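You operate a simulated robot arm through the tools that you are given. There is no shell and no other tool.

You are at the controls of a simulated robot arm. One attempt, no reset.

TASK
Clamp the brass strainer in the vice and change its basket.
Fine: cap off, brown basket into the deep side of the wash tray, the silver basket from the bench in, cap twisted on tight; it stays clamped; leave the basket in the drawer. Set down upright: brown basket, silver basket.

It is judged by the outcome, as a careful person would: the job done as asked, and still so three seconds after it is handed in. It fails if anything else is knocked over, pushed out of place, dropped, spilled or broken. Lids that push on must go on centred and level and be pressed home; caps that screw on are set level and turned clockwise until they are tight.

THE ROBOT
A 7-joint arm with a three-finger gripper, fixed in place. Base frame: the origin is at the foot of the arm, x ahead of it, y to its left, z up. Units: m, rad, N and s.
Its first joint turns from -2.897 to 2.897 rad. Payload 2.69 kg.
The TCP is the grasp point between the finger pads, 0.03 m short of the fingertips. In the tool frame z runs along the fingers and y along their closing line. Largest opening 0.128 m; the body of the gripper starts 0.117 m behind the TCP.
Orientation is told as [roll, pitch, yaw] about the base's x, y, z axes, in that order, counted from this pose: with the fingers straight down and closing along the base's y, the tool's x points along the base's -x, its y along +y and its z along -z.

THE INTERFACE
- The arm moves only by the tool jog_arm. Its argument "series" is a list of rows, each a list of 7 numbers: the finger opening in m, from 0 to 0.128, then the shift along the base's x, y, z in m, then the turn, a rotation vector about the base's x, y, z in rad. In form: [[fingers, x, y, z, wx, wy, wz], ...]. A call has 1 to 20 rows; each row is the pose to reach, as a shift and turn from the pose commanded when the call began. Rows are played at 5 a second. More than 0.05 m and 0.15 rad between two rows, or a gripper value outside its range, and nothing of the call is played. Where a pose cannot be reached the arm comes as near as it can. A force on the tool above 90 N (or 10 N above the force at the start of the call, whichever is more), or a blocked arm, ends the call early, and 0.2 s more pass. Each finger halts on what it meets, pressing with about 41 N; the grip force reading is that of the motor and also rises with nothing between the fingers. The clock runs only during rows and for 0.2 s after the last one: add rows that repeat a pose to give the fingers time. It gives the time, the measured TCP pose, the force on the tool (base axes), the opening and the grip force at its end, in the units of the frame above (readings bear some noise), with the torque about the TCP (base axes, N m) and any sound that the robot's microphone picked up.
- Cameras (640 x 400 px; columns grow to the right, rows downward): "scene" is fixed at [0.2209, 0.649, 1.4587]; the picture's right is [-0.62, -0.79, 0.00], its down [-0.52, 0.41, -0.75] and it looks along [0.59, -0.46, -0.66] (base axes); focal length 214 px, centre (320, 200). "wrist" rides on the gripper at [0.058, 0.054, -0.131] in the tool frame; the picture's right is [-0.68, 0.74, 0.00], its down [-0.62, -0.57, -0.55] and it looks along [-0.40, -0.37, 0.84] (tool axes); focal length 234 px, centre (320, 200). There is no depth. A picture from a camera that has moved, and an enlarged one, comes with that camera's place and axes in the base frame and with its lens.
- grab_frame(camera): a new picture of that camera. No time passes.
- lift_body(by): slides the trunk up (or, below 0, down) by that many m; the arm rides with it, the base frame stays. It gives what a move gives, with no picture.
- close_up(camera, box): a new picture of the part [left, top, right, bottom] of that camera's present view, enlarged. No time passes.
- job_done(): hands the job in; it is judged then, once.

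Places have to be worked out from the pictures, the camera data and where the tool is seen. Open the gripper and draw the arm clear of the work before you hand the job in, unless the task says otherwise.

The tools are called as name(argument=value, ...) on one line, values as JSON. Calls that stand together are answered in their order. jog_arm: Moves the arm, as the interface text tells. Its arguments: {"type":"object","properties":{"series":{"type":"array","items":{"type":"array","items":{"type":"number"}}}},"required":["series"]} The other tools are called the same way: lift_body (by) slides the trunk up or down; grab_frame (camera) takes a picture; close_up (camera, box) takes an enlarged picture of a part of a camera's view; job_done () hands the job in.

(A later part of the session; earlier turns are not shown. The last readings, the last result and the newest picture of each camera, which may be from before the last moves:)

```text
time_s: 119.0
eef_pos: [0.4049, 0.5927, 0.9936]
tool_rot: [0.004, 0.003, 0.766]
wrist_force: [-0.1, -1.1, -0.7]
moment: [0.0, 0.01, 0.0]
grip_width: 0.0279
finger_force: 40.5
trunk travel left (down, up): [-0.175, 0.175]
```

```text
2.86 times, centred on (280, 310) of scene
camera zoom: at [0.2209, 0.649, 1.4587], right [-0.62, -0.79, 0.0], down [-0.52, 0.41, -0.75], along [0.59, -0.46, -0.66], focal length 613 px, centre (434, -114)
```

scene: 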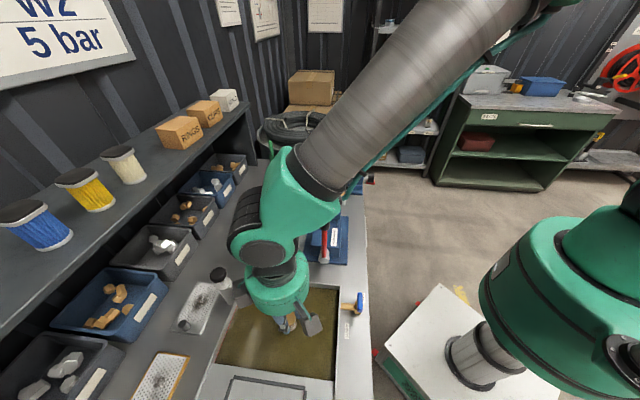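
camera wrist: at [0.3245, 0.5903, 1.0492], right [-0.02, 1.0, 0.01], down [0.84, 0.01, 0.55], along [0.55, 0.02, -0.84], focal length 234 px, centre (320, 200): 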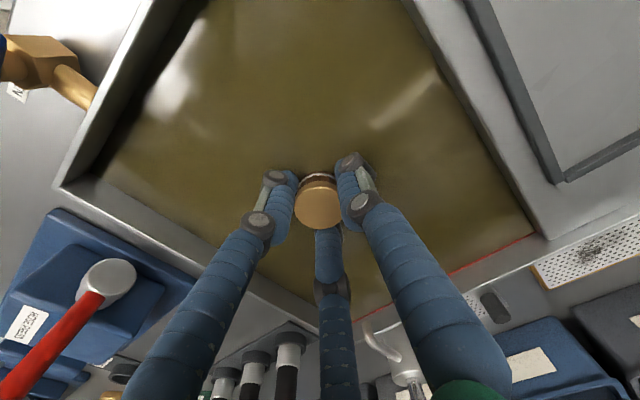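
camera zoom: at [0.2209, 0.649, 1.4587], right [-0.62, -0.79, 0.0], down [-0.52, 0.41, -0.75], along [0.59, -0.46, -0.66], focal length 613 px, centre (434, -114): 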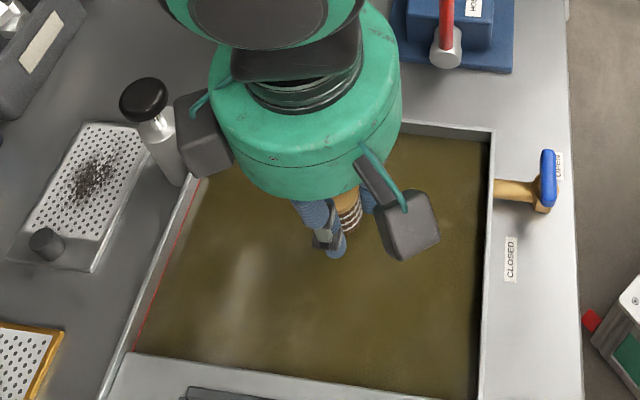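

The basket slid about 3 cm up in my grip when it touched, so something solid is near z ≈ 0.89 here. I rise and take views from two heights to triangulate the rim, liquid and ledge levels.

grab_frame(camera="wrist")

jog_arm(series=[[0.01, 0, 0, 0.04, 0, 0, 0], [0.01, 0, 0, 0.08, 0, 0, 0], [0.01, 0, 0, 0.12, 0, 0, 0], [0.01, 0, 0, 0.16, 0, 0, 0]])

grab_frame(camera="wrist")

```text
taken
camera wrist: at [0.3254, 0.5903, 1.1259], right [-0.02, 1.0, 0.0], down [0.84, 0.02, 0.55], along [0.55, 0.01, -0.84], focal length 234 px, centre (320, 200)
```

wrist: 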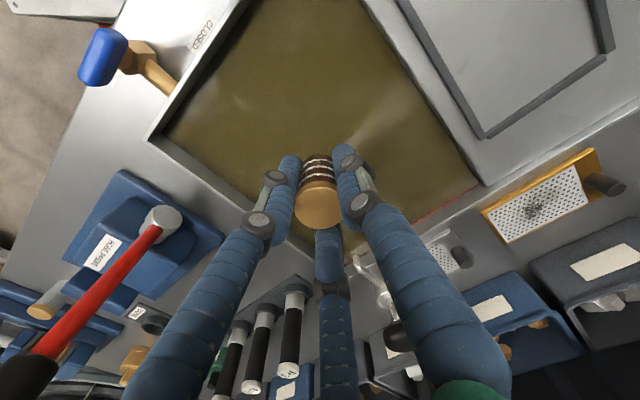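

```text
time_s: 120.0
eef_pos: [0.4045, 0.592, 1.1542]
tool_rot: [0.004, 0.002, 0.763]
wrist_force: [0.5, -0.1, -0.3]
moment: [-0.02, 0.0, 0.0]
grip_width: 0.0281
finger_force: 41.0
trunk travel left (down, up): [-0.175, 0.175]
```

```text
taken
camera wrist: at [0.3251, 0.5901, 1.2866], right [-0.02, 1.0, 0.0], down [0.84, 0.02, 0.55], along [0.55, 0.01, -0.84], focal length 234 px, centre (320, 200)
```

wrist: 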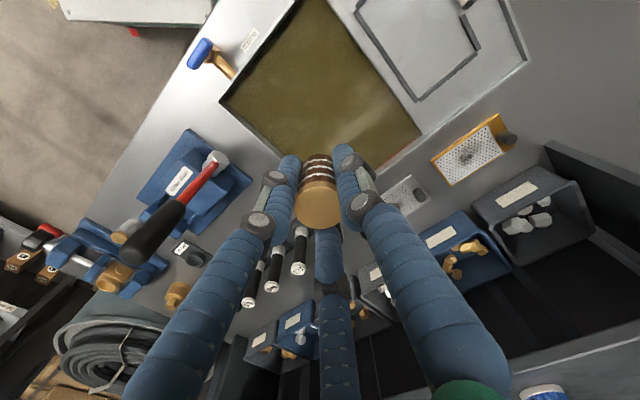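

Triangulation puts the tray rim and ledge at z ≈ 0.94, so it is a raised tray standing on the bench. The deep side's floor is at z ≈ 0.889 and the ledge is the shallow side. I go back down and set the basket on the deep floor gently.

jog_arm(series=[[0.01, 0, 0, -0.045, 0, 0, 0], [0.01, 0, 0, -0.09, 0, 0, 0], [0.01, 0, 0, -0.135, 0, 0, 0], [0.01, 0, 0, -0.18, 0, 0, 0], [0.01, 0, 0, -0.21, 0, 0, 0], [0.01, 0, 0, -0.225, 0, 0, 0]])

grab_frame(camera="wrist")

```text
time_s: 121.4
eef_pos: [0.4049, 0.5913, 0.9282]
tool_rot: [0.004, 0.002, 0.767]
wrist_force: [0.3, 0.0, -0.1]
moment: [-0.01, -0.02, 0.03]
grip_width: 0.0282
finger_force: 40.7
trunk travel left (down, up): [-0.175, 0.175]
```

```text
taken
camera wrist: at [0.3251, 0.59, 1.0598], right [-0.02, 1.0, 0.0], down [0.84, 0.02, 0.55], along [0.55, 0.02, -0.84], focal length 234 px, centre (320, 200)
```

wrist: 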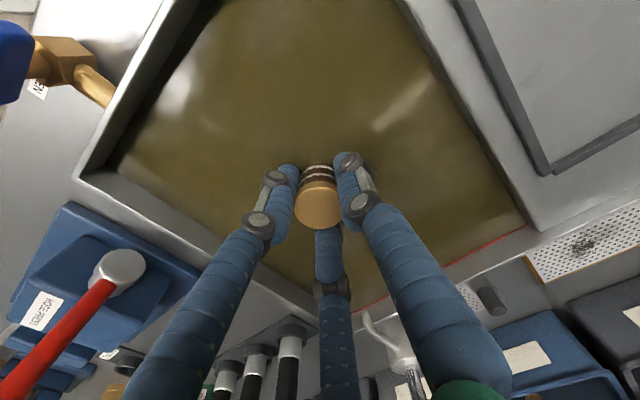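

The basket is partly submerged with no contact yet. I go down in 3 mm steps.

jog_arm(series=[[0.01, 0, 0, -0.003, 0, 0, 0], [0.01, 0, 0, -0.006, 0, 0, 0], [0.01, 0, 0, -0.006, 0, 0, 0]])

jog_arm(series=[[0.01, 0, 0, -0.002, 0, 0, 0], [0.01, 0, 0, -0.004, 0, 0, 0], [0.01, 0, 0, -0.004, 0, 0, 0]])

```text
time_s: 122.2
eef_pos: [0.4051, 0.5902, 0.922]
tool_rot: [0.004, 0.0, 0.765]
wrist_force: [-0.2, 0.5, -0.3]
moment: [0.03, 0.02, 0.01]
grip_width: 0.0281
finger_force: 41.4
trunk travel left (down, up): [-0.175, 0.175]
```

```text
time_s: 123.0
eef_pos: [0.4047, 0.5916, 0.9177]
tool_rot: [0.003, 0.002, 0.765]
wrist_force: [0.2, -1.9, 4.9]
moment: [-0.06, 0.01, 0.02]
grip_width: 0.0283
finger_force: 40.7
trunk travel left (down, up): [-0.175, 0.175]
```

Light contact (5 N) at TCP z 0.918. I open slowly and rise.

jog_arm(series=[[0.02, 0, 0, 0, 0, 0, 0], [0.027, 0, 0, 0.0005, 0, 0, 0], [0.032, 0, 0, 0.0005, 0, 0, 0], [0.04, 0, 0, 0.0005, 0, 0, 0], [0.05, 0, 0, 0.0005, 0, 0, 0], [0.056, 0, 0, 0.0005, 0, 0, 0], [0.056, 0, 0, 0.005, 0, 0, 0]])

close_up(camera="wrist", box=[220, 100, 420, 260])

```text
time_s: 124.6
eef_pos: [0.405, 0.5915, 0.9229]
tool_rot: [0.004, -0.001, 0.767]
wrist_force: [0.3, 0.4, -0.1]
moment: [0.0, -0.02, 0.04]
grip_width: 0.0562
finger_force: 0.0
trunk travel left (down, up): [-0.175, 0.175]
```

```text
2.50 times, centred on (320, 180) of wrist
camera zoom: at [0.3264, 0.5903, 1.0554], right [-0.02, 1.0, 0.0], down [0.84, 0.02, 0.55], along [0.55, 0.01, -0.84], focal length 585 px, centre (320, 250)
```

zoom: 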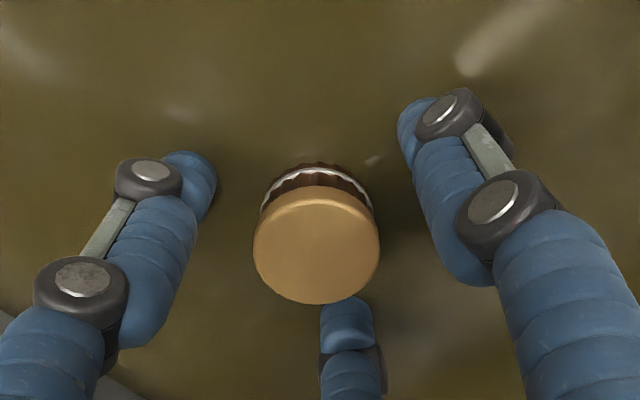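

The basket stands upright in the liquid. I rise straight up and go high for travel.

jog_arm(series=[[0.056, 0, 0, 0.02, 0, 0, 0], [0.056, 0, 0, 0.05, 0, 0, 0], [0.056, 0, 0, 0.09, 0, 0, 0], [0.056, 0, 0, 0.135, 0, 0, 0], [0.056, 0, 0, 0.18, 0, 0, 0], [0.056, 0, 0, 0.225, 0, 0, 0], [0.056, 0, 0, 0.27, 0, 0, 0], [0.056, 0, 0, 0.3, 0, 0, 0]])

close_up(camera="wrist", box=[200, 0, 440, 180])

close_up(camera="scene", box=[200, 240, 380, 400])

```text
time_s: 126.4
eef_pos: [0.4049, 0.5921, 1.2248]
tool_rot: [0.002, -0.001, 0.767]
wrist_force: [-0.2, -0.2, 0.0]
moment: [0.04, -0.01, -0.01]
grip_width: 0.0563
finger_force: 0.1
trunk travel left (down, up): [-0.175, 0.175]
```

```text
2.22 times, centred on (320, 90) of wrist
camera zoom: at [0.3248, 0.5903, 1.3567], right [-0.02, 1.0, 0.0], down [0.84, 0.02, 0.55], along [0.55, 0.01, -0.84], focal length 520 px, centre (320, 444)
```

zoom: 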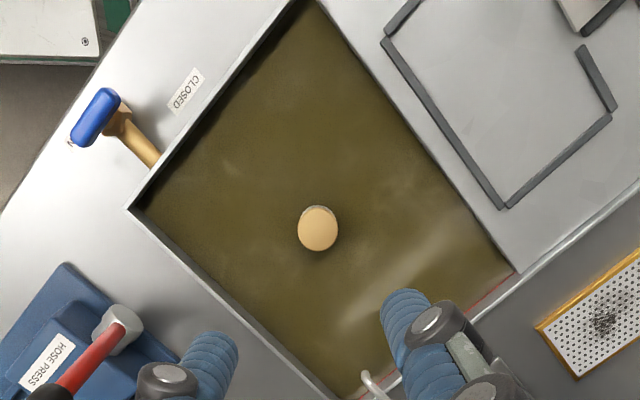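

```text
2.50 times, centred on (290, 320) of scene
camera zoom: at [0.2209, 0.649, 1.4587], right [-0.62, -0.79, 0.0], down [-0.52, 0.41, -0.75], along [0.59, -0.46, -0.66], focal length 536 px, centre (395, -100)
```

zoom: 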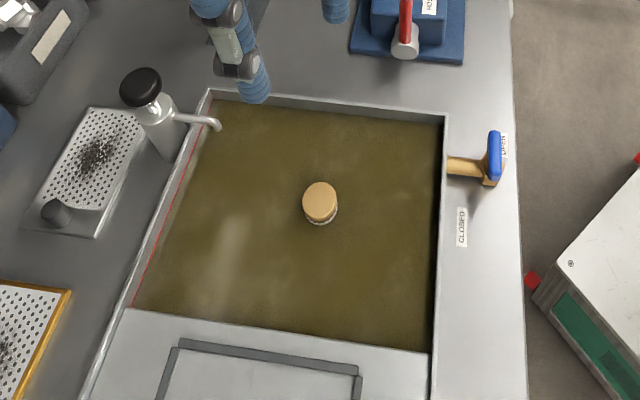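

The brown basket stands upright in the middle of the deep side. Next is the silver basket near (0.659, 0.189); I travel there at height and look.

jog_arm(series=[[0.056, 0.021, -0.0336, 0, 0, 0, 0], [0.056, 0.042, -0.067, 0, 0, 0, 0], [0.056, 0.063, -0.1, 0, 0, 0, 0], [0.056, 0.085, -0.134, 0, 0, 0, 0], [0.056, 0.106, -0.168, 0, 0, 0, 0], [0.056, 0.127, -0.2, 0, 0, 0, 0], [0.056, 0.148, -0.235, 0, 0, 0, 0], [0.056, 0.169, -0.269, 0, 0, 0, 0], [0.056, 0.19, -0.302, 0, 0, 0, 0], [0.056, 0.212, -0.336, 0, 0, 0, 0], [0.056, 0.233, -0.37, 0, 0, 0, 0], [0.056, 0.2541, -0.4031, 0, 0, 0, 0], [0.056, 0.2541, -0.4031, -0.04, 0, 0, 0], [0.056, 0.2541, -0.4031, -0.08, 0, 0, 0], [0.056, 0.2541, -0.4031, -0.12, 0, 0, 0], [0.056, 0.2541, -0.4031, -0.15, 0, 0, 0]])

grab_frame(camera="wrist")

close_up(camera="wrist", box=[220, 60, 420, 220])

close_up(camera="scene", box=[310, 140, 400, 220])

```text
time_s: 129.8
eef_pos: [0.6612, 0.1892, 1.0702]
tool_rot: [0.002, 0.0, 0.767]
wrist_force: [-0.2, -0.3, 1.1]
moment: [0.01, -0.01, -0.02]
grip_width: 0.0559
finger_force: 0.1
trunk travel left (down, up): [-0.175, 0.175]
```

```text
taken
camera wrist: at [0.5808, 0.1875, 1.2028], right [-0.02, 1.0, 0.0], down [0.84, 0.02, 0.55], along [0.55, 0.02, -0.84], focal length 234 px, centre (320, 200)
```

wrist: 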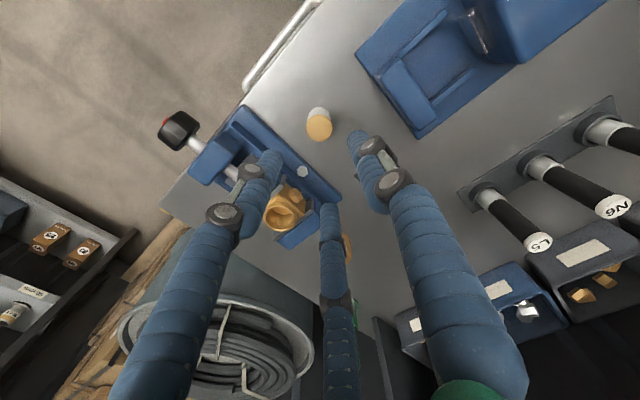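

```text
2.50 times, centred on (320, 140) of wrist
camera zoom: at [0.5808, 0.1875, 1.2028], right [-0.02, 1.0, 0.0], down [0.84, 0.02, 0.55], along [0.55, 0.02, -0.84], focal length 585 px, centre (320, 350)
```

zoom: 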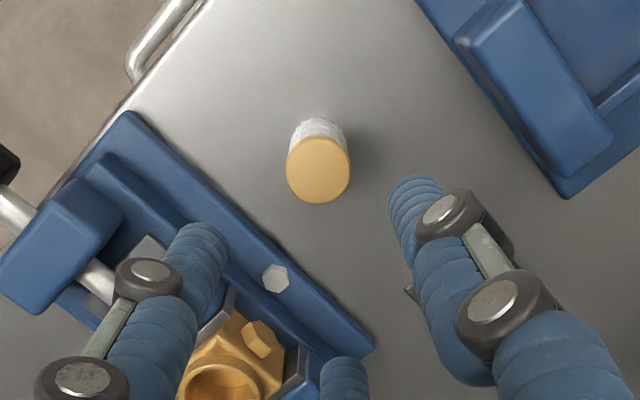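

```text
5.00 times, centred on (355, 180) of scene
camera zoom: at [0.2209, 0.649, 1.4587], right [-0.62, -0.79, 0.0], down [-0.52, 0.41, -0.75], along [0.59, -0.46, -0.66], focal length 1072 px, centre (145, 300)
```

zoom: 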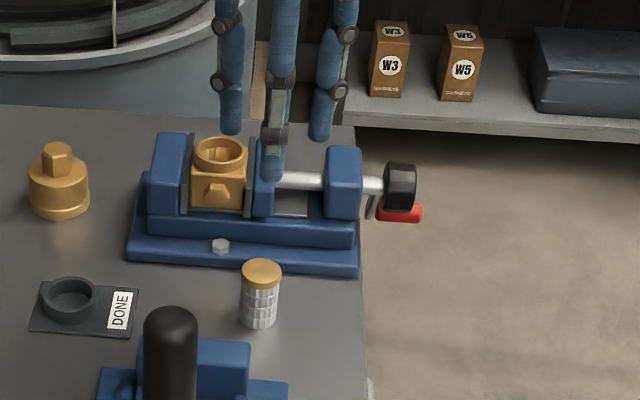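

The silver basket's rim is centred at (0.658, 0.1885). I descend around its rim.

jog_arm(series=[[0.056, -0.0027, -0.0007, -0.04, 0, 0, 0], [0.056, -0.0027, -0.0007, -0.08, 0, 0, 0], [0.056, -0.0027, -0.0007, -0.11, 0, 0, 0], [0.056, -0.0027, -0.0007, -0.12, 0, 0, 0]])

close_up(camera="wrist", box=[220, 80, 420, 240])

close_up(camera="scene", box=[330, 160, 390, 220])

```text
time_s: 130.8
eef_pos: [0.6575, 0.189, 0.9525]
tool_rot: [0.004, 0.0, 0.768]
wrist_force: [0.5, 0.5, -0.2]
moment: [-0.01, -0.03, 0.01]
grip_width: 0.0556
finger_force: 0.1
trunk travel left (down, up): [-0.175, 0.175]
```

```text
2.50 times, centred on (320, 160) of wrist
camera zoom: at [0.5775, 0.1864, 1.0837], right [-0.02, 1.0, 0.0], down [0.84, 0.02, 0.55], along [0.55, 0.02, -0.84], focal length 585 px, centre (320, 300)
```

zoom: 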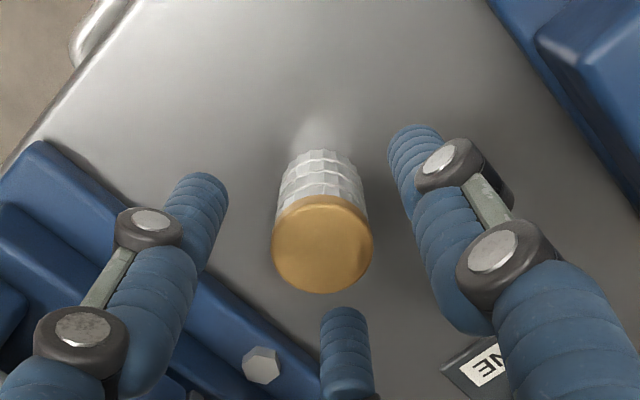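

```text
6.67 times, centred on (360, 190) of scene
camera zoom: at [0.2209, 0.649, 1.4587], right [-0.62, -0.79, 0.0], down [-0.52, 0.41, -0.75], along [0.59, -0.46, -0.66], focal length 1430 px, centre (53, 267)
```

zoom: 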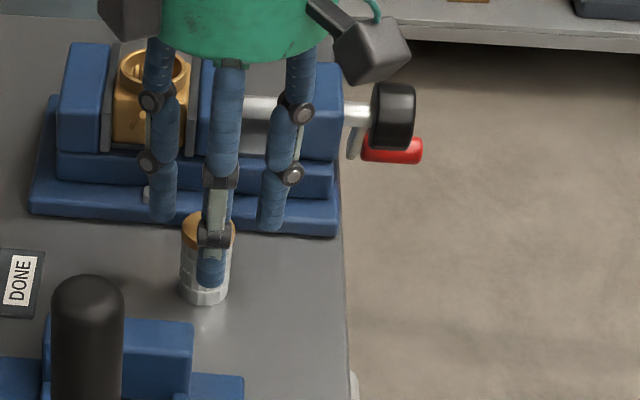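

The relation to the rim matches the brown basket's grip, so I close here.

jog_arm(series=[[0.04, 0, 0, 0, 0, 0, 0], [0.025, 0, 0, 0, 0, 0, 0], [0.01, 0, 0, 0, 0, 0, 0], [0.01, 0, 0, 0, 0, 0, 0], [0.01, 0, 0, 0, 0, 0, 0], [0.01, 0, 0, 0, 0, 0, 0], [0.01, 0, 0, 0, 0, 0, 0]])

jog_arm(series=[[0.01, 0, 0, 0.02, 0, 0, 0], [0.01, 0, 0, 0.05, 0, 0, 0], [0.01, 0, 0, 0.09, 0, 0, 0], [0.01, 0, 0, 0.13, 0, 0, 0], [0.01, 0.028, -0.013, 0.13, 0, 0, 0], [0.01, 0.056, -0.026, 0.13, 0, 0, 0], [0.01, 0.084, -0.039, 0.13, 0, 0, 0], [0.01, 0.1065, -0.0485, 0.13, 0, 0, 0], [0.01, 0.1065, -0.0485, 0.13, 0, 0, 0]])

grab_frame(camera="wrist")

close_up(camera="scene", box=[315, 100, 385, 190])

```text
time_s: 132.4
eef_pos: [0.6578, 0.1886, 0.9524]
tool_rot: [0.003, 0.0, 0.766]
wrist_force: [0.4, -0.2, -0.3]
moment: [0.01, 0.01, -0.02]
grip_width: 0.0287
finger_force: 40.9
trunk travel left (down, up): [-0.175, 0.175]
```

```text
time_s: 134.4
eef_pos: [0.7629, 0.1398, 1.0813]
tool_rot: [0.004, 0.001, 0.766]
wrist_force: [0.3, -0.1, 0.1]
moment: [0.0, 0.03, 0.01]
grip_width: 0.0285
finger_force: 41.4
trunk travel left (down, up): [-0.175, 0.175]
```

```text
taken
camera wrist: at [0.6833, 0.1373, 1.2131], right [-0.02, 1.0, 0.0], down [0.84, 0.02, 0.55], along [0.55, 0.02, -0.84], focal length 234 px, centre (320, 200)
```

wrist: 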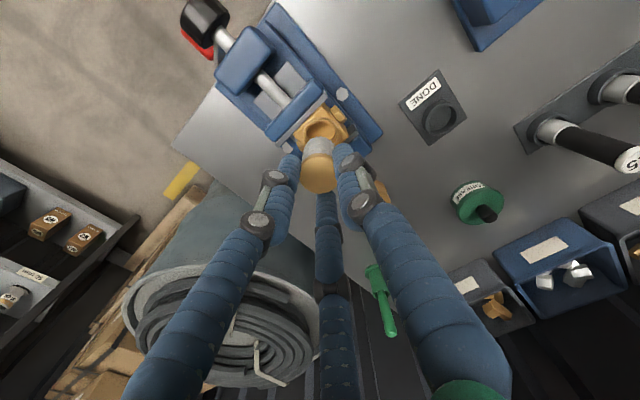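

```text
4.44 times, centred on (350, 145) of scene
camera zoom: at [0.2209, 0.649, 1.4587], right [-0.62, -0.79, 0.0], down [-0.52, 0.41, -0.75], along [0.59, -0.46, -0.66], focal length 953 px, centre (187, 444)
```

zoom: 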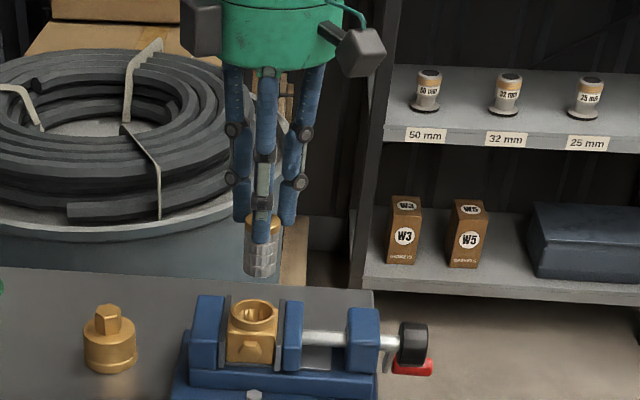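

I compare the basket's column with the bore in an enlarged scene view before inserting.

close_up(camera="scene", box=[335, 145, 365, 175])

close_up(camera="wrist", box=[270, 90, 370, 200])

```text
13.33 times, centred on (350, 160) of scene
camera zoom: at [0.2209, 0.649, 1.4587], right [-0.62, -0.79, 0.0], down [-0.52, 0.41, -0.75], along [0.59, -0.46, -0.66], focal length 2860 px, centre (-80, 733)
```

zoom: 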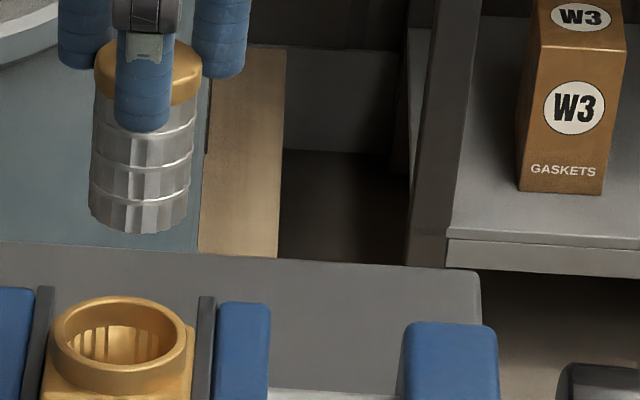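

```text
3.64 times, centred on (320, 145) of wrist
camera zoom: at [0.6833, 0.1373, 1.2131], right [-0.02, 1.0, 0.0], down [0.84, 0.02, 0.55], along [0.55, 0.02, -0.84], focal length 852 px, centre (320, 400)
```

zoom: 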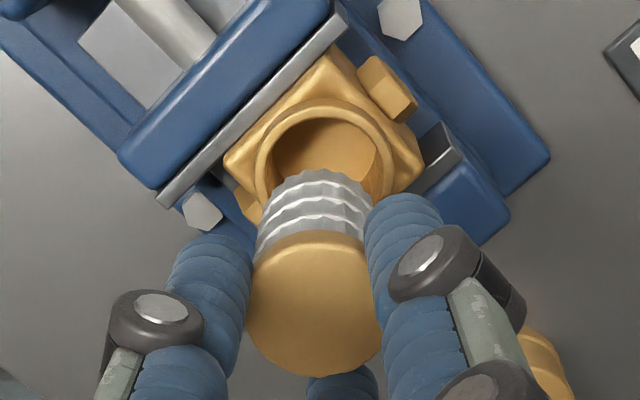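

Both cameras show the basket about 3.5 mm short of the bore along +f. I shift by that amount and descend to just above the ring.

jog_arm(series=[[0.01, 0.0025, 0.0024, 0, 0, 0, 0], [0.01, 0.0025, 0.0024, -0.025, 0, 0, 0], [0.01, 0.0025, 0.0024, -0.045, 0, 0, 0], [0.01, 0.0025, 0.0024, -0.048, 0, 0, 0]])

close_up(camera="scene", box=[335, 150, 365, 180])

close_up(camera="wrist", box=[270, 90, 370, 220])

```text
time_s: 135.4
eef_pos: [0.7638, 0.1424, 1.0344]
tool_rot: [0.003, 0.001, 0.766]
wrist_force: [1.0, -0.1, 0.3]
moment: [-0.06, -0.17, 0.01]
grip_width: 0.0286
finger_force: 41.5
trunk travel left (down, up): [-0.175, 0.175]
```

```text
13.33 times, centred on (350, 165) of scene
camera zoom: at [0.2209, 0.649, 1.4587], right [-0.62, -0.79, 0.0], down [-0.52, 0.41, -0.75], along [0.59, -0.46, -0.66], focal length 2860 px, centre (-80, 667)
```

zoom: 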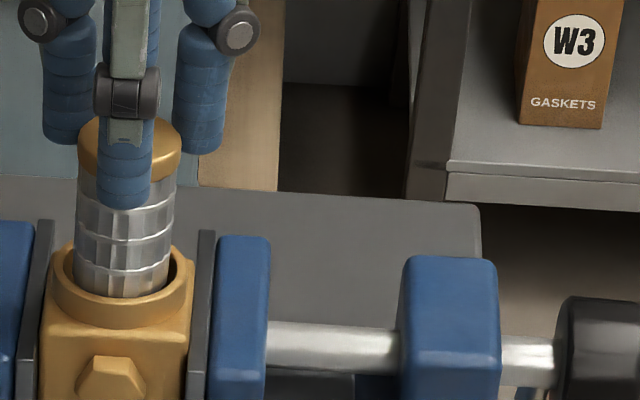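

```text
3.08 times, centred on (320, 155) of wrist
camera zoom: at [0.6841, 0.1408, 1.1664], right [-0.02, 1.0, 0.0], down [0.84, 0.02, 0.55], along [0.55, 0.02, -0.84], focal length 720 px, centre (320, 338)
```

zoom: 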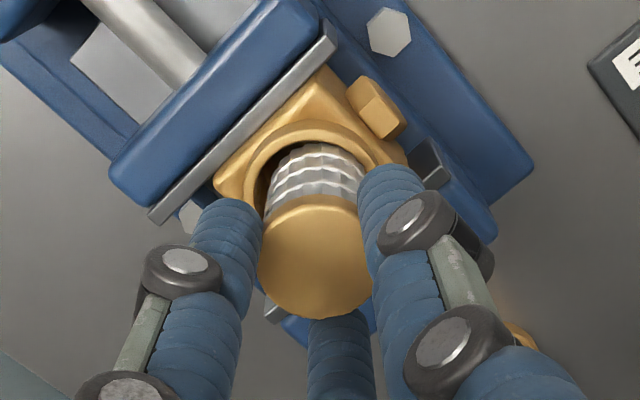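

The basket is entering the bore, well centred. I lower it slowly.

jog_arm(series=[[0.01, 0, 0, -0.006, 0, 0, 0], [0.01, 0, 0, -0.012, 0, 0, 0], [0.01, 0, 0, -0.018, 0, 0, 0]])

close_up(camera="scene", box=[335, 150, 365, 180])

```text
time_s: 136.2
eef_pos: [0.7645, 0.1419, 1.019]
tool_rot: [0.004, -0.001, 0.765]
wrist_force: [0.5, 0.6, -0.4]
moment: [-0.02, 0.0, 0.02]
grip_width: 0.0284
finger_force: 40.9
trunk travel left (down, up): [-0.175, 0.175]
```

```text
13.33 times, centred on (350, 165) of scene
camera zoom: at [0.2209, 0.649, 1.4587], right [-0.62, -0.79, 0.0], down [-0.52, 0.41, -0.75], along [0.59, -0.46, -0.66], focal length 2860 px, centre (-80, 667)
```

zoom: 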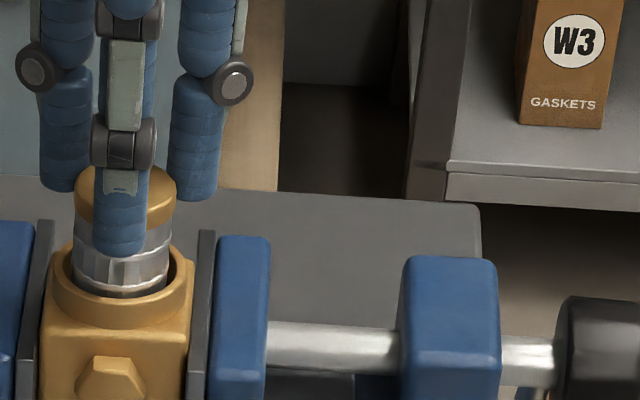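

It slides in with no force. I continue down to the seat.

jog_arm(series=[[0.01, 0, 0, -0.005, 0, 0, 0], [0.01, 0, 0, -0.01, 0, 0, 0], [0.01, 0, 0, -0.015, 0, 0, 0], [0.01, 0, 0, -0.018, 0, 0, 0]])

close_up(camera="scene", box=[335, 150, 365, 180])

```text
time_s: 137.2
eef_pos: [0.7647, 0.1419, 1.0034]
tool_rot: [0.002, -0.004, 0.766]
wrist_force: [-6.4, 0.5, 28.7]
moment: [-0.09, 0.79, -0.04]
grip_width: 0.0289
finger_force: 41.5
trunk travel left (down, up): [-0.175, 0.175]
```

```text
13.33 times, centred on (350, 165) of scene
camera zoom: at [0.2209, 0.649, 1.4587], right [-0.62, -0.79, 0.0], down [-0.52, 0.41, -0.75], along [0.59, -0.46, -0.66], focal length 2860 px, centre (-80, 667)
```

zoom: 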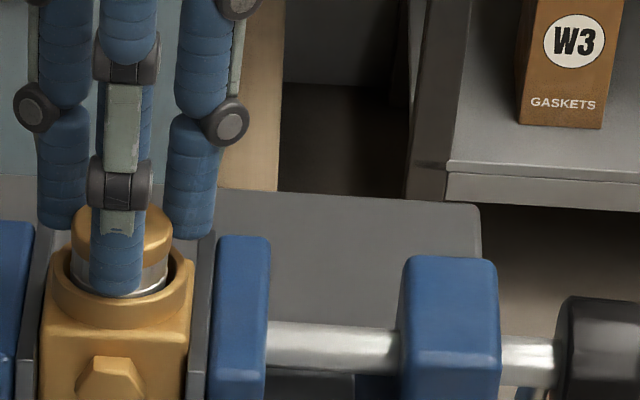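

The rim is at the same height as the brown one was, so the basket is seated. I relieve the load, open and rise.

jog_arm(series=[[0.01, 0, 0, 0.002, 0, 0, 0], [0.026, 0, 0, 0.002, 0, 0, 0], [0.036, 0, 0, 0.002, 0, 0, 0], [0.05, 0, 0, 0.002, 0, 0, 0], [0.05, 0, 0, 0.03, 0, 0, 0], [0.05, 0, 0, 0.07, 0, 0, 0], [0.07, 0, 0, 0.11, 0, 0, 0]])

close_up(camera="scene", box=[325, 145, 385, 190])

close_up(camera="wrist", box=[260, 60, 380, 180])

```text
time_s: 138.8
eef_pos: [0.7645, 0.1429, 1.1104]
tool_rot: [0.005, 0.001, 0.766]
wrist_force: [0.8, 0.0, 0.5]
moment: [0.04, -0.01, 0.01]
grip_width: 0.0702
finger_force: 0.0
trunk travel left (down, up): [-0.175, 0.175]
```

```text
8.89 times, centred on (355, 168) of scene
camera zoom: at [0.2209, 0.649, 1.4587], right [-0.62, -0.79, 0.0], down [-0.52, 0.41, -0.75], along [0.59, -0.46, -0.66], focal length 1906 px, centre (9, 489)
```

zoom: 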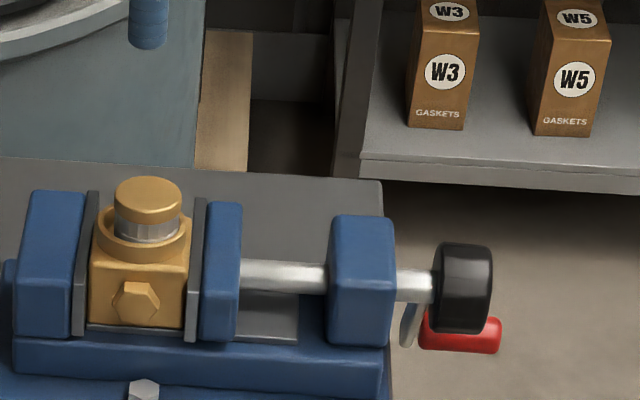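

```text
3.33 times, centred on (320, 120) of wrist
camera zoom: at [0.6847, 0.1411, 1.2421], right [-0.02, 1.0, 0.0], down [0.84, 0.02, 0.55], along [0.55, 0.01, -0.84], focal length 781 px, centre (320, 467)
```

zoom: 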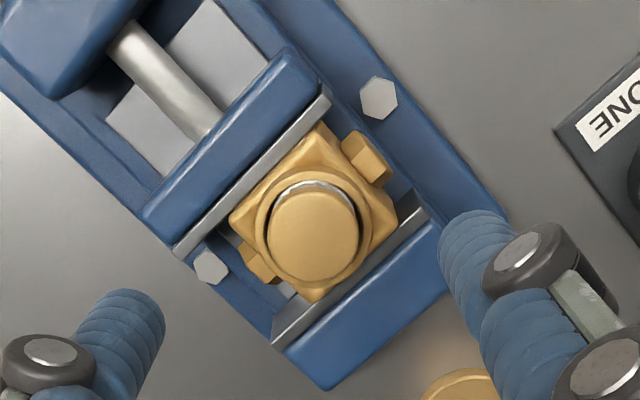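

The silver basket is in place. I go back to the cap on the bench.

jog_arm(series=[[0.08, 0.03, 0.02, 0, 0, 0, 0], [0.08, 0.06, 0.041, -0.01, 0, 0, 0], [0.08, 0.09, 0.062, -0.02, 0, 0, 0], [0.08, 0.1223, 0.0826, -0.03, 0, 0, 0], [0.08, 0.1223, 0.0826, -0.07, 0, 0, 0], [0.08, 0.1223, 0.0826, -0.1, 0, 0, 0]])

close_up(camera="wrist", box=[220, 80, 420, 240])

close_up(camera="scene", box=[285, 110, 365, 190])

```text
time_s: 140.2
eef_pos: [0.8903, 0.2255, 1.0087]
tool_rot: [0.004, 0.0, 0.765]
wrist_force: [-0.1, -0.6, 0.0]
moment: [-0.01, 0.02, 0.01]
grip_width: 0.0799
finger_force: 0.1
trunk travel left (down, up): [-0.175, 0.175]
```

```text
2.50 times, centred on (320, 160) of wrist
camera zoom: at [0.8103, 0.2232, 1.1402], right [-0.02, 1.0, 0.0], down [0.84, 0.02, 0.55], along [0.55, 0.02, -0.84], focal length 585 px, centre (320, 300)
```

zoom: 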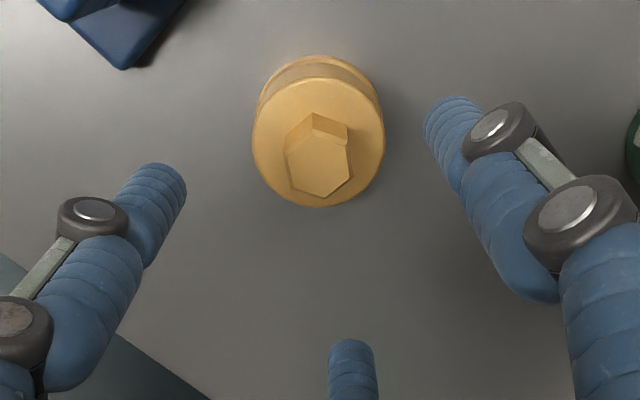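

```text
5.00 times, centred on (325, 150) of scene
camera zoom: at [0.2209, 0.649, 1.4587], right [-0.62, -0.79, 0.0], down [-0.52, 0.41, -0.75], along [0.59, -0.46, -0.66], focal length 1072 px, centre (295, 450)
```

zoom: 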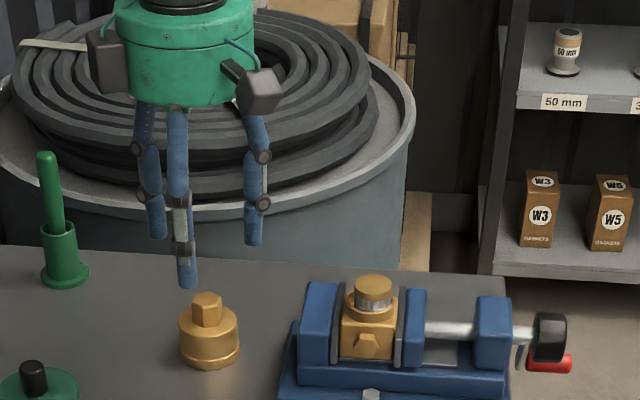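

The cap is where I left it. I descend to z ≈ 0.925 at its release position and grip it.

jog_arm(series=[[0.08, -0.0034, 0, -0.03, 0, 0, 0], [0.08, -0.0034, 0, -0.06, 0, 0, 0], [0.08, -0.0034, 0, -0.075, 0, 0, 0], [0.08, -0.0034, 0, -0.084, 0, 0, 0], [0.065, -0.0034, 0, -0.084, 0, 0, 0], [0.05, -0.0034, 0, -0.084, 0, 0, 0], [0.02, -0.0034, 0, -0.084, 0, 0, 0], [0.02, -0.0034, 0, -0.084, 0, 0, 0], [0.02, -0.0034, 0, -0.084, 0, 0, 0], [0.02, -0.0034, 0, -0.084, 0, 0, 0], [0.02, -0.0034, 0, -0.084, 0, 0, 0]])

close_up(camera="wrist", box=[220, 80, 420, 260])

```text
time_s: 142.6
eef_pos: [0.8853, 0.2245, 0.9254]
tool_rot: [0.005, 0.001, 0.767]
wrist_force: [0.9, 0.2, 0.5]
moment: [-0.04, 0.02, 0.02]
grip_width: 0.0533
finger_force: 41.3
trunk travel left (down, up): [-0.175, 0.175]
```

```text
2.22 times, centred on (320, 170) of wrist
camera zoom: at [0.8051, 0.2228, 1.0571], right [-0.02, 1.0, 0.0], down [0.84, 0.02, 0.55], along [0.55, 0.02, -0.84], focal length 520 px, centre (320, 267)
```

zoom: 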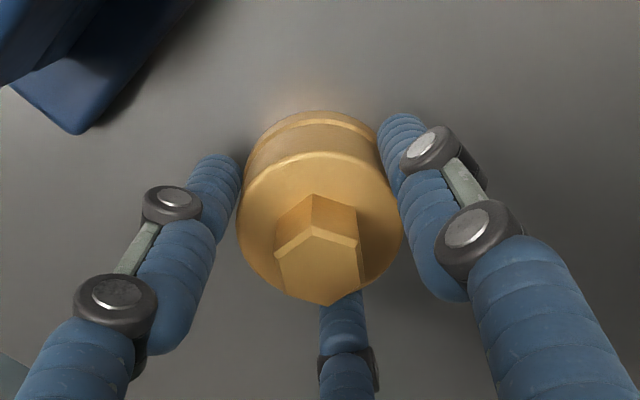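

Gripped. I lift the cap, carry it above the body and rotate the wrist to the same yaw it had when it came off.

jog_arm(series=[[0.02, 0, 0, 0.03, 0, 0, 0], [0.02, 0, 0, 0.075, 0, 0, 0], [0.02, 0, 0, 0.12, 0, 0, 0], [0.02, 0, 0, 0.165, 0, 0, 0], [0.02, -0.015, -0.0108, 0.165, 0, 0, 0.145], [0.02, -0.03, -0.0215, 0.165, 0, 0, 0.29], [0.02, -0.045, -0.0323, 0.165, 0, 0, 0.435], [0.02, -0.06, -0.043, 0.165, 0, 0, 0.58], [0.02, -0.075, -0.054, 0.165, 0, 0, 0.725], [0.02, -0.09, -0.0645, 0.165, 0, 0, 0.87], [0.02, -0.105, -0.0753, 0.165, 0, 0, 1.015], [0.02, -0.1196, -0.086, 0.165, 0, 0, 1.16], [0.02, -0.1196, -0.086, 0.145, 0, 0, 1.16], [0.02, -0.1196, -0.086, 0.125, 0, 0, 1.16]])

close_up(camera="scene", box=[325, 130, 375, 180])

close_up(camera="wrist", box=[220, 60, 420, 240])

```text
time_s: 145.6
eef_pos: [0.7653, 0.1395, 1.0499]
tool_rot: [0.004, 0.001, 1.927]
wrist_force: [-0.3, -0.2, -0.7]
moment: [0.01, 0.04, 0.02]
grip_width: 0.0533
finger_force: 41.5
trunk travel left (down, up): [-0.175, 0.175]
```

```text
8.00 times, centred on (350, 155) of scene
camera zoom: at [0.2209, 0.649, 1.4587], right [-0.62, -0.79, 0.0], down [-0.52, 0.41, -0.75], along [0.59, -0.46, -0.66], focal length 1716 px, centre (80, 560)
```

zoom: 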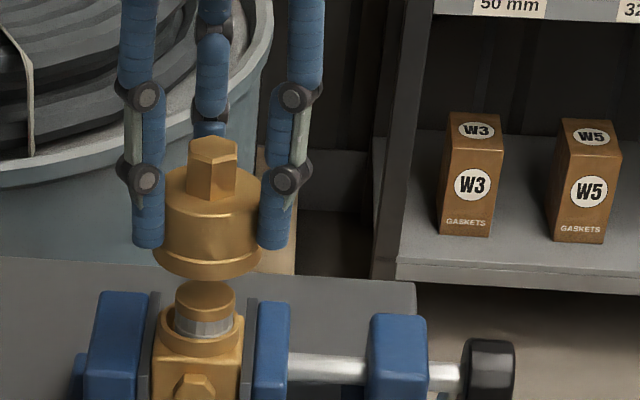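

```text
2.22 times, centred on (320, 150) of wrist
camera zoom: at [0.7355, 0.0667, 1.1821], right [-0.93, 0.38, 0.0], down [0.32, 0.78, 0.55], along [0.2, 0.51, -0.84], focal length 520 px, centre (320, 311)
```

zoom: 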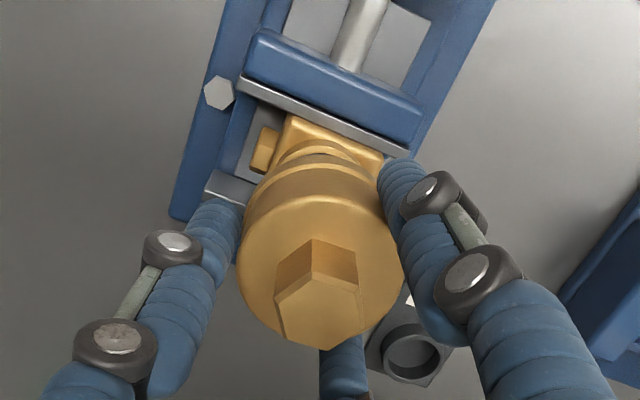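

The cap is centred over the body within about 1 mm. I lower it to first contact.

jog_arm(series=[[0.02, 0, 0, -0.015, 0, 0, 0], [0.02, 0, 0, -0.03, 0, 0, 0], [0.02, 0, 0, -0.036, 0, 0, 0], [0.02, 0, 0, -0.039, 0, 0, 0]])

close_up(camera="scene", box=[325, 130, 375, 180])

```text
time_s: 146.6
eef_pos: [0.7646, 0.1389, 1.0122]
tool_rot: [0.006, 0.0, 1.926]
wrist_force: [0.1, 0.3, -0.8]
moment: [0.0, -0.01, -0.03]
grip_width: 0.0535
finger_force: 41.2
trunk travel left (down, up): [-0.175, 0.175]
```

```text
8.00 times, centred on (350, 155) of scene
camera zoom: at [0.2209, 0.649, 1.4587], right [-0.62, -0.79, 0.0], down [-0.52, 0.41, -0.75], along [0.59, -0.46, -0.66], focal length 1716 px, centre (80, 560)
```

zoom: 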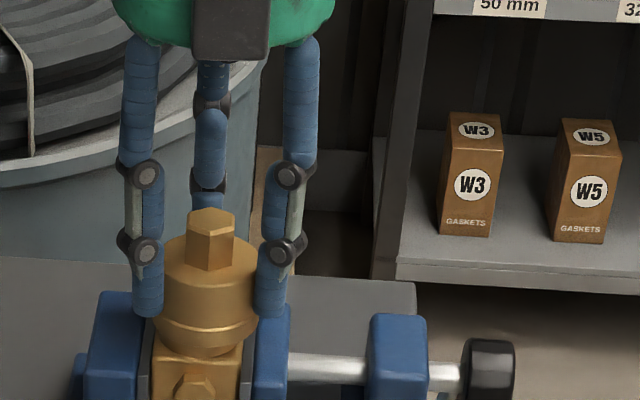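

The cap is about 2 mm short along +f compared with when it was seated. I correct that and lower further to contact.

jog_arm(series=[[0.02, 0.0014, 0.0014, 0, 0, 0, 0], [0.02, 0.0014, 0.0014, -0.003, 0, 0, 0], [0.02, 0.0014, 0.0014, -0.006, 0, 0, 0], [0.02, 0.0014, 0.0014, -0.006, 0, 0, 0]])

close_up(camera="scene", box=[325, 130, 375, 180])

```text
time_s: 147.6
eef_pos: [0.7646, 0.14, 1.0055]
tool_rot: [0.003, -0.001, 1.926]
wrist_force: [-0.7, -0.3, -0.8]
moment: [0.0, 0.01, 0.03]
grip_width: 0.0533
finger_force: 40.9
trunk travel left (down, up): [-0.175, 0.175]
```

```text
8.00 times, centred on (350, 155) of scene
camera zoom: at [0.2209, 0.649, 1.4587], right [-0.62, -0.79, 0.0], down [-0.52, 0.41, -0.75], along [0.59, -0.46, -0.66], focal length 1716 px, centre (80, 560)
```

zoom: 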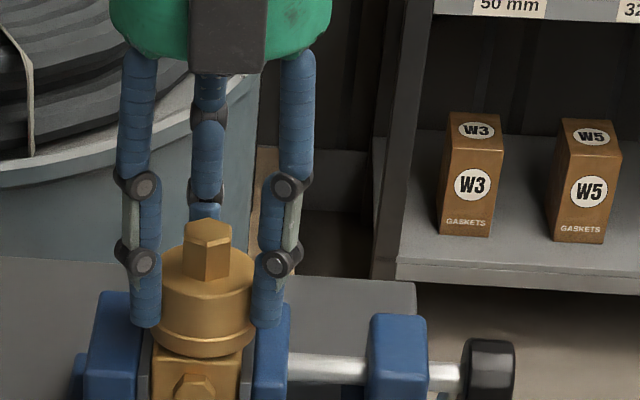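

No contact yet. I keep lowering gently.

jog_arm(series=[[0.02, 0.0007, 0.0003, -0.002, 0, 0, 0], [0.02, 0.0007, 0.0003, -0.004, 0, 0, 0], [0.02, 0.0007, 0.0003, -0.004, 0, 0, 0]])

close_up(camera="scene", box=[325, 130, 375, 180])

```text
time_s: 148.4
eef_pos: [0.7661, 0.1407, 1.0033]
tool_rot: [0.001, 0.0, 1.927]
wrist_force: [-2.6, 4.3, 15.8]
moment: [-0.03, 0.43, -0.01]
grip_width: 0.0532
finger_force: 41.4
trunk travel left (down, up): [-0.175, 0.175]
```

```text
8.00 times, centred on (350, 155) of scene
camera zoom: at [0.2209, 0.649, 1.4587], right [-0.62, -0.79, 0.0], down [-0.52, 0.41, -0.75], along [0.59, -0.46, -0.66], focal length 1716 px, centre (80, 560)
```

zoom: 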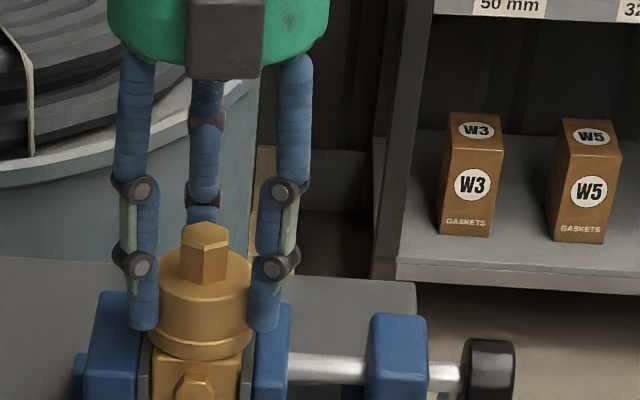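

Contact with 16 N and the cap is level and centred. I turn it clockwise, following it down slightly.

jog_arm(series=[[0.02, 0, 0, -0.0001, 0, 0, -0.12], [0.02, 0, 0, -0.0002, 0, 0, -0.24], [0.02, 0, 0, -0.0003, 0, 0, -0.36], [0.02, 0, 0, -0.0004, 0, 0, -0.48], [0.02, 0, 0, -0.0005, 0, 0, -0.6], [0.02, 0, 0, -0.0006, 0, 0, -0.72], [0.02, 0, 0, -0.0007, 0, 0, -0.84], [0.02, 0, 0, -0.0008, 0, 0, -0.96]])

close_up(camera="wrist", box=[220, 60, 420, 240])

close_up(camera="scene", box=[325, 130, 375, 180])

```text
time_s: 150.2
eef_pos: [0.7665, 0.141, 1.0004]
tool_rot: [0.004, -0.003, 0.964]
wrist_force: [5.9, 9.9, 25.9]
moment: [0.24, -0.36, -0.03]
grip_width: 0.0529
finger_force: 41.6
trunk travel left (down, up): [-0.175, 0.175]
```

```text
2.22 times, centred on (320, 150) of wrist
camera zoom: at [0.6886, 0.1231, 1.1331], right [-0.22, 0.98, 0.0], down [0.82, 0.18, 0.55], along [0.53, 0.12, -0.84], focal length 520 px, centre (320, 311)
```

zoom: 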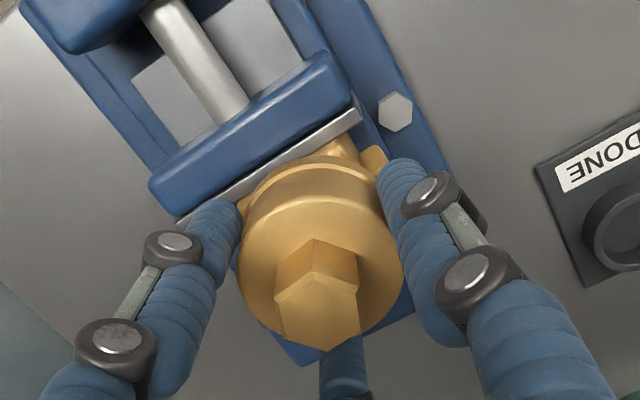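

```text
8.00 times, centred on (350, 155) of scene
camera zoom: at [0.2209, 0.649, 1.4587], right [-0.62, -0.79, 0.0], down [-0.52, 0.41, -0.75], along [0.59, -0.46, -0.66], focal length 1716 px, centre (80, 560)
```

zoom: 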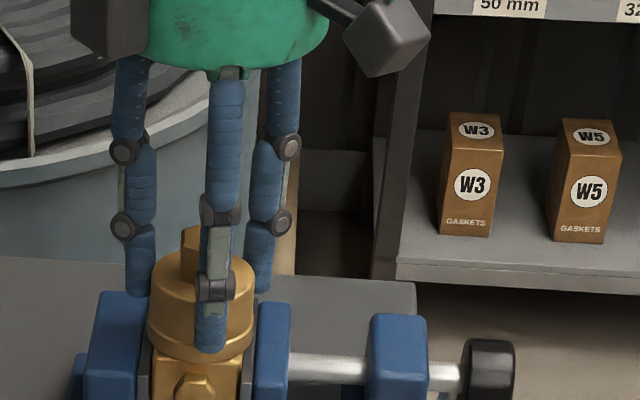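

The cap is going down as it turns. I continue clockwise.

jog_arm(series=[[0.02, 0, 0, -0.0002, 0, 0, -0.12], [0.02, 0, 0, -0.0004, 0, 0, -0.24], [0.02, 0, 0, -0.0006, 0, 0, -0.36], [0.02, 0, 0, -0.0008, 0, 0, -0.48], [0.02, 0, 0, -0.001, 0, 0, -0.6], [0.02, 0, 0, -0.0012, 0, 0, -0.72], [0.02, 0, 0, -0.0012, 0, 0, -0.84]])

close_up(camera="wrist", box=[220, 60, 420, 240])

```text
time_s: 151.8
eef_pos: [0.7664, 0.1401, 1.0008]
tool_rot: [0.002, -0.002, 0.123]
wrist_force: [2.3, 2.9, 31.8]
moment: [-0.14, 0.1, 0.29]
grip_width: 0.0535
finger_force: 40.4
trunk travel left (down, up): [-0.175, 0.175]
```

```text
2.22 times, centred on (320, 150) of wrist
camera zoom: at [0.7009, 0.1863, 1.1321], right [0.58, 0.81, 0.0], down [0.68, -0.49, 0.55], along [0.45, -0.31, -0.84], focal length 520 px, centre (320, 311)
```

zoom: 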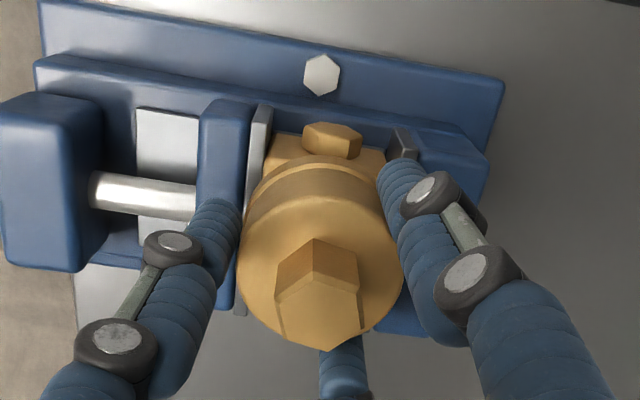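

Resistance torque is starting (0.29 N·m). I keep turning clockwise and watch it grow.

jog_arm(series=[[0.02, 0, 0, 0, 0, 0, -0.1], [0.02, 0, 0, 0, 0, 0, -0.2], [0.02, 0, 0, 0, 0, 0, -0.3]])

jog_arm(series=[[0.02, 0, 0, 0, 0, 0, -0.1], [0.02, 0, 0, 0, 0, 0, -0.2], [0.02, 0, 0, 0, 0, 0, -0.3]])

close_up(camera="wrist", box=[220, 60, 420, 240])

close_up(camera="scene", box=[325, 130, 385, 190])

```text
time_s: 152.6
eef_pos: [0.7633, 0.1402, 1.0003]
tool_rot: [0.003, 0.002, -0.175]
wrist_force: [-17.1, -6.0, 36.0]
moment: [-0.3, 0.81, 1.14]
grip_width: 0.0536
finger_force: 41.3
trunk travel left (down, up): [-0.175, 0.175]
```

```text
time_s: 153.4
eef_pos: [0.7633, 0.1389, 0.9969]
tool_rot: [0.001, 0.002, -0.474]
wrist_force: [-27.2, -12.0, 6.1]
moment: [-0.43, 0.73, 1.03]
grip_width: 0.0515
finger_force: 40.9
trunk travel left (down, up): [-0.175, 0.175]
```

```text
2.22 times, centred on (320, 150) of wrist
camera zoom: at [0.7355, 0.2139, 1.1288], right [0.94, 0.35, 0.0], down [0.29, -0.79, 0.55], along [0.19, -0.51, -0.84], focal length 520 px, centre (320, 311)
```

zoom: 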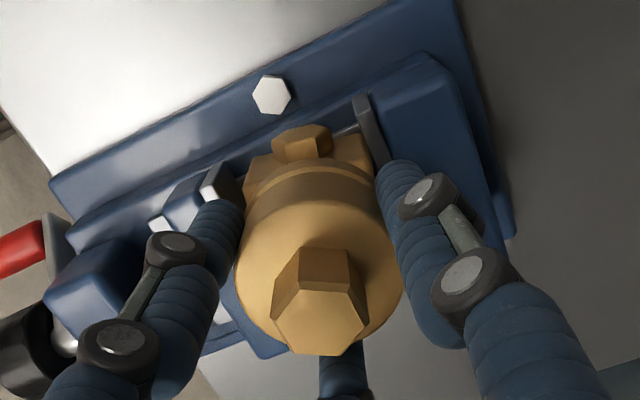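

```text
6.67 times, centred on (355, 160) of scene
camera zoom: at [0.2209, 0.649, 1.4587], right [-0.62, -0.79, 0.0], down [-0.52, 0.41, -0.75], along [0.59, -0.46, -0.66], focal length 1430 px, centre (87, 467)
```

zoom: 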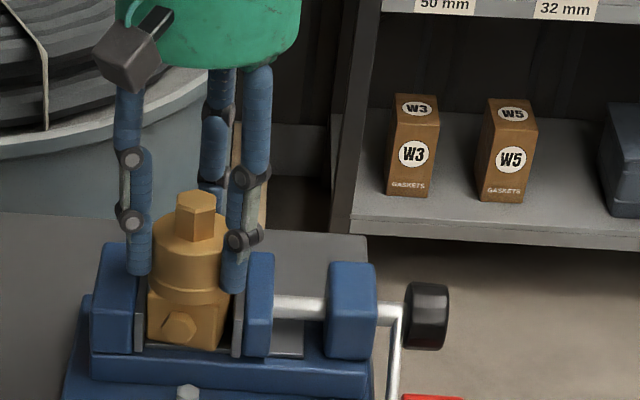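

The tightening torque (~1.1 N·m) turned the block and forced the vice open, since its hold was too weak. I stop, and turn back counter-clockwise gently to square the block with the jaws.

jog_arm(series=[[0.02, 0.001, 0.0005, 0, 0, 0, 0.08], [0.02, 0.002, 0.001, 0, 0, 0, 0.16]])

close_up(camera="wrist", box=[220, 60, 420, 240])

close_up(camera="scene", box=[335, 145, 385, 195])

```text
time_s: 154.0
eef_pos: [0.7683, 0.1389, 0.9985]
tool_rot: [0.003, 0.001, -0.314]
wrist_force: [-17.5, -30.0, -7.9]
moment: [-1.5, 0.86, 0.51]
grip_width: 0.0518
finger_force: 41.3
trunk travel left (down, up): [-0.175, 0.175]
```

```text
2.22 times, centred on (320, 150) of wrist
camera zoom: at [0.7284, 0.2078, 1.13], right [0.87, 0.49, 0.0], down [0.41, -0.73, 0.55], along [0.27, -0.47, -0.84], focal length 520 px, centre (320, 311)
```

zoom: 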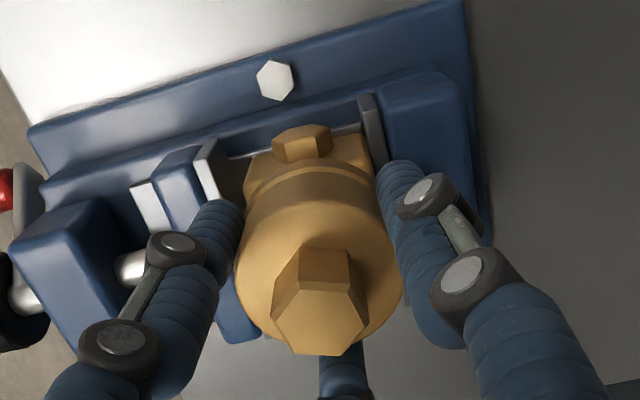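

```text
8.00 times, centred on (360, 170) of scene
camera zoom: at [0.2209, 0.649, 1.4587], right [-0.62, -0.79, 0.0], down [-0.52, 0.41, -0.75], along [0.59, -0.46, -0.66], focal length 1716 px, centre (0, 440)
```

zoom: 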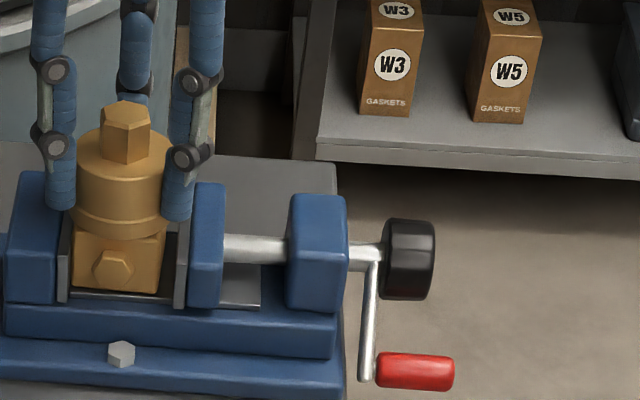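

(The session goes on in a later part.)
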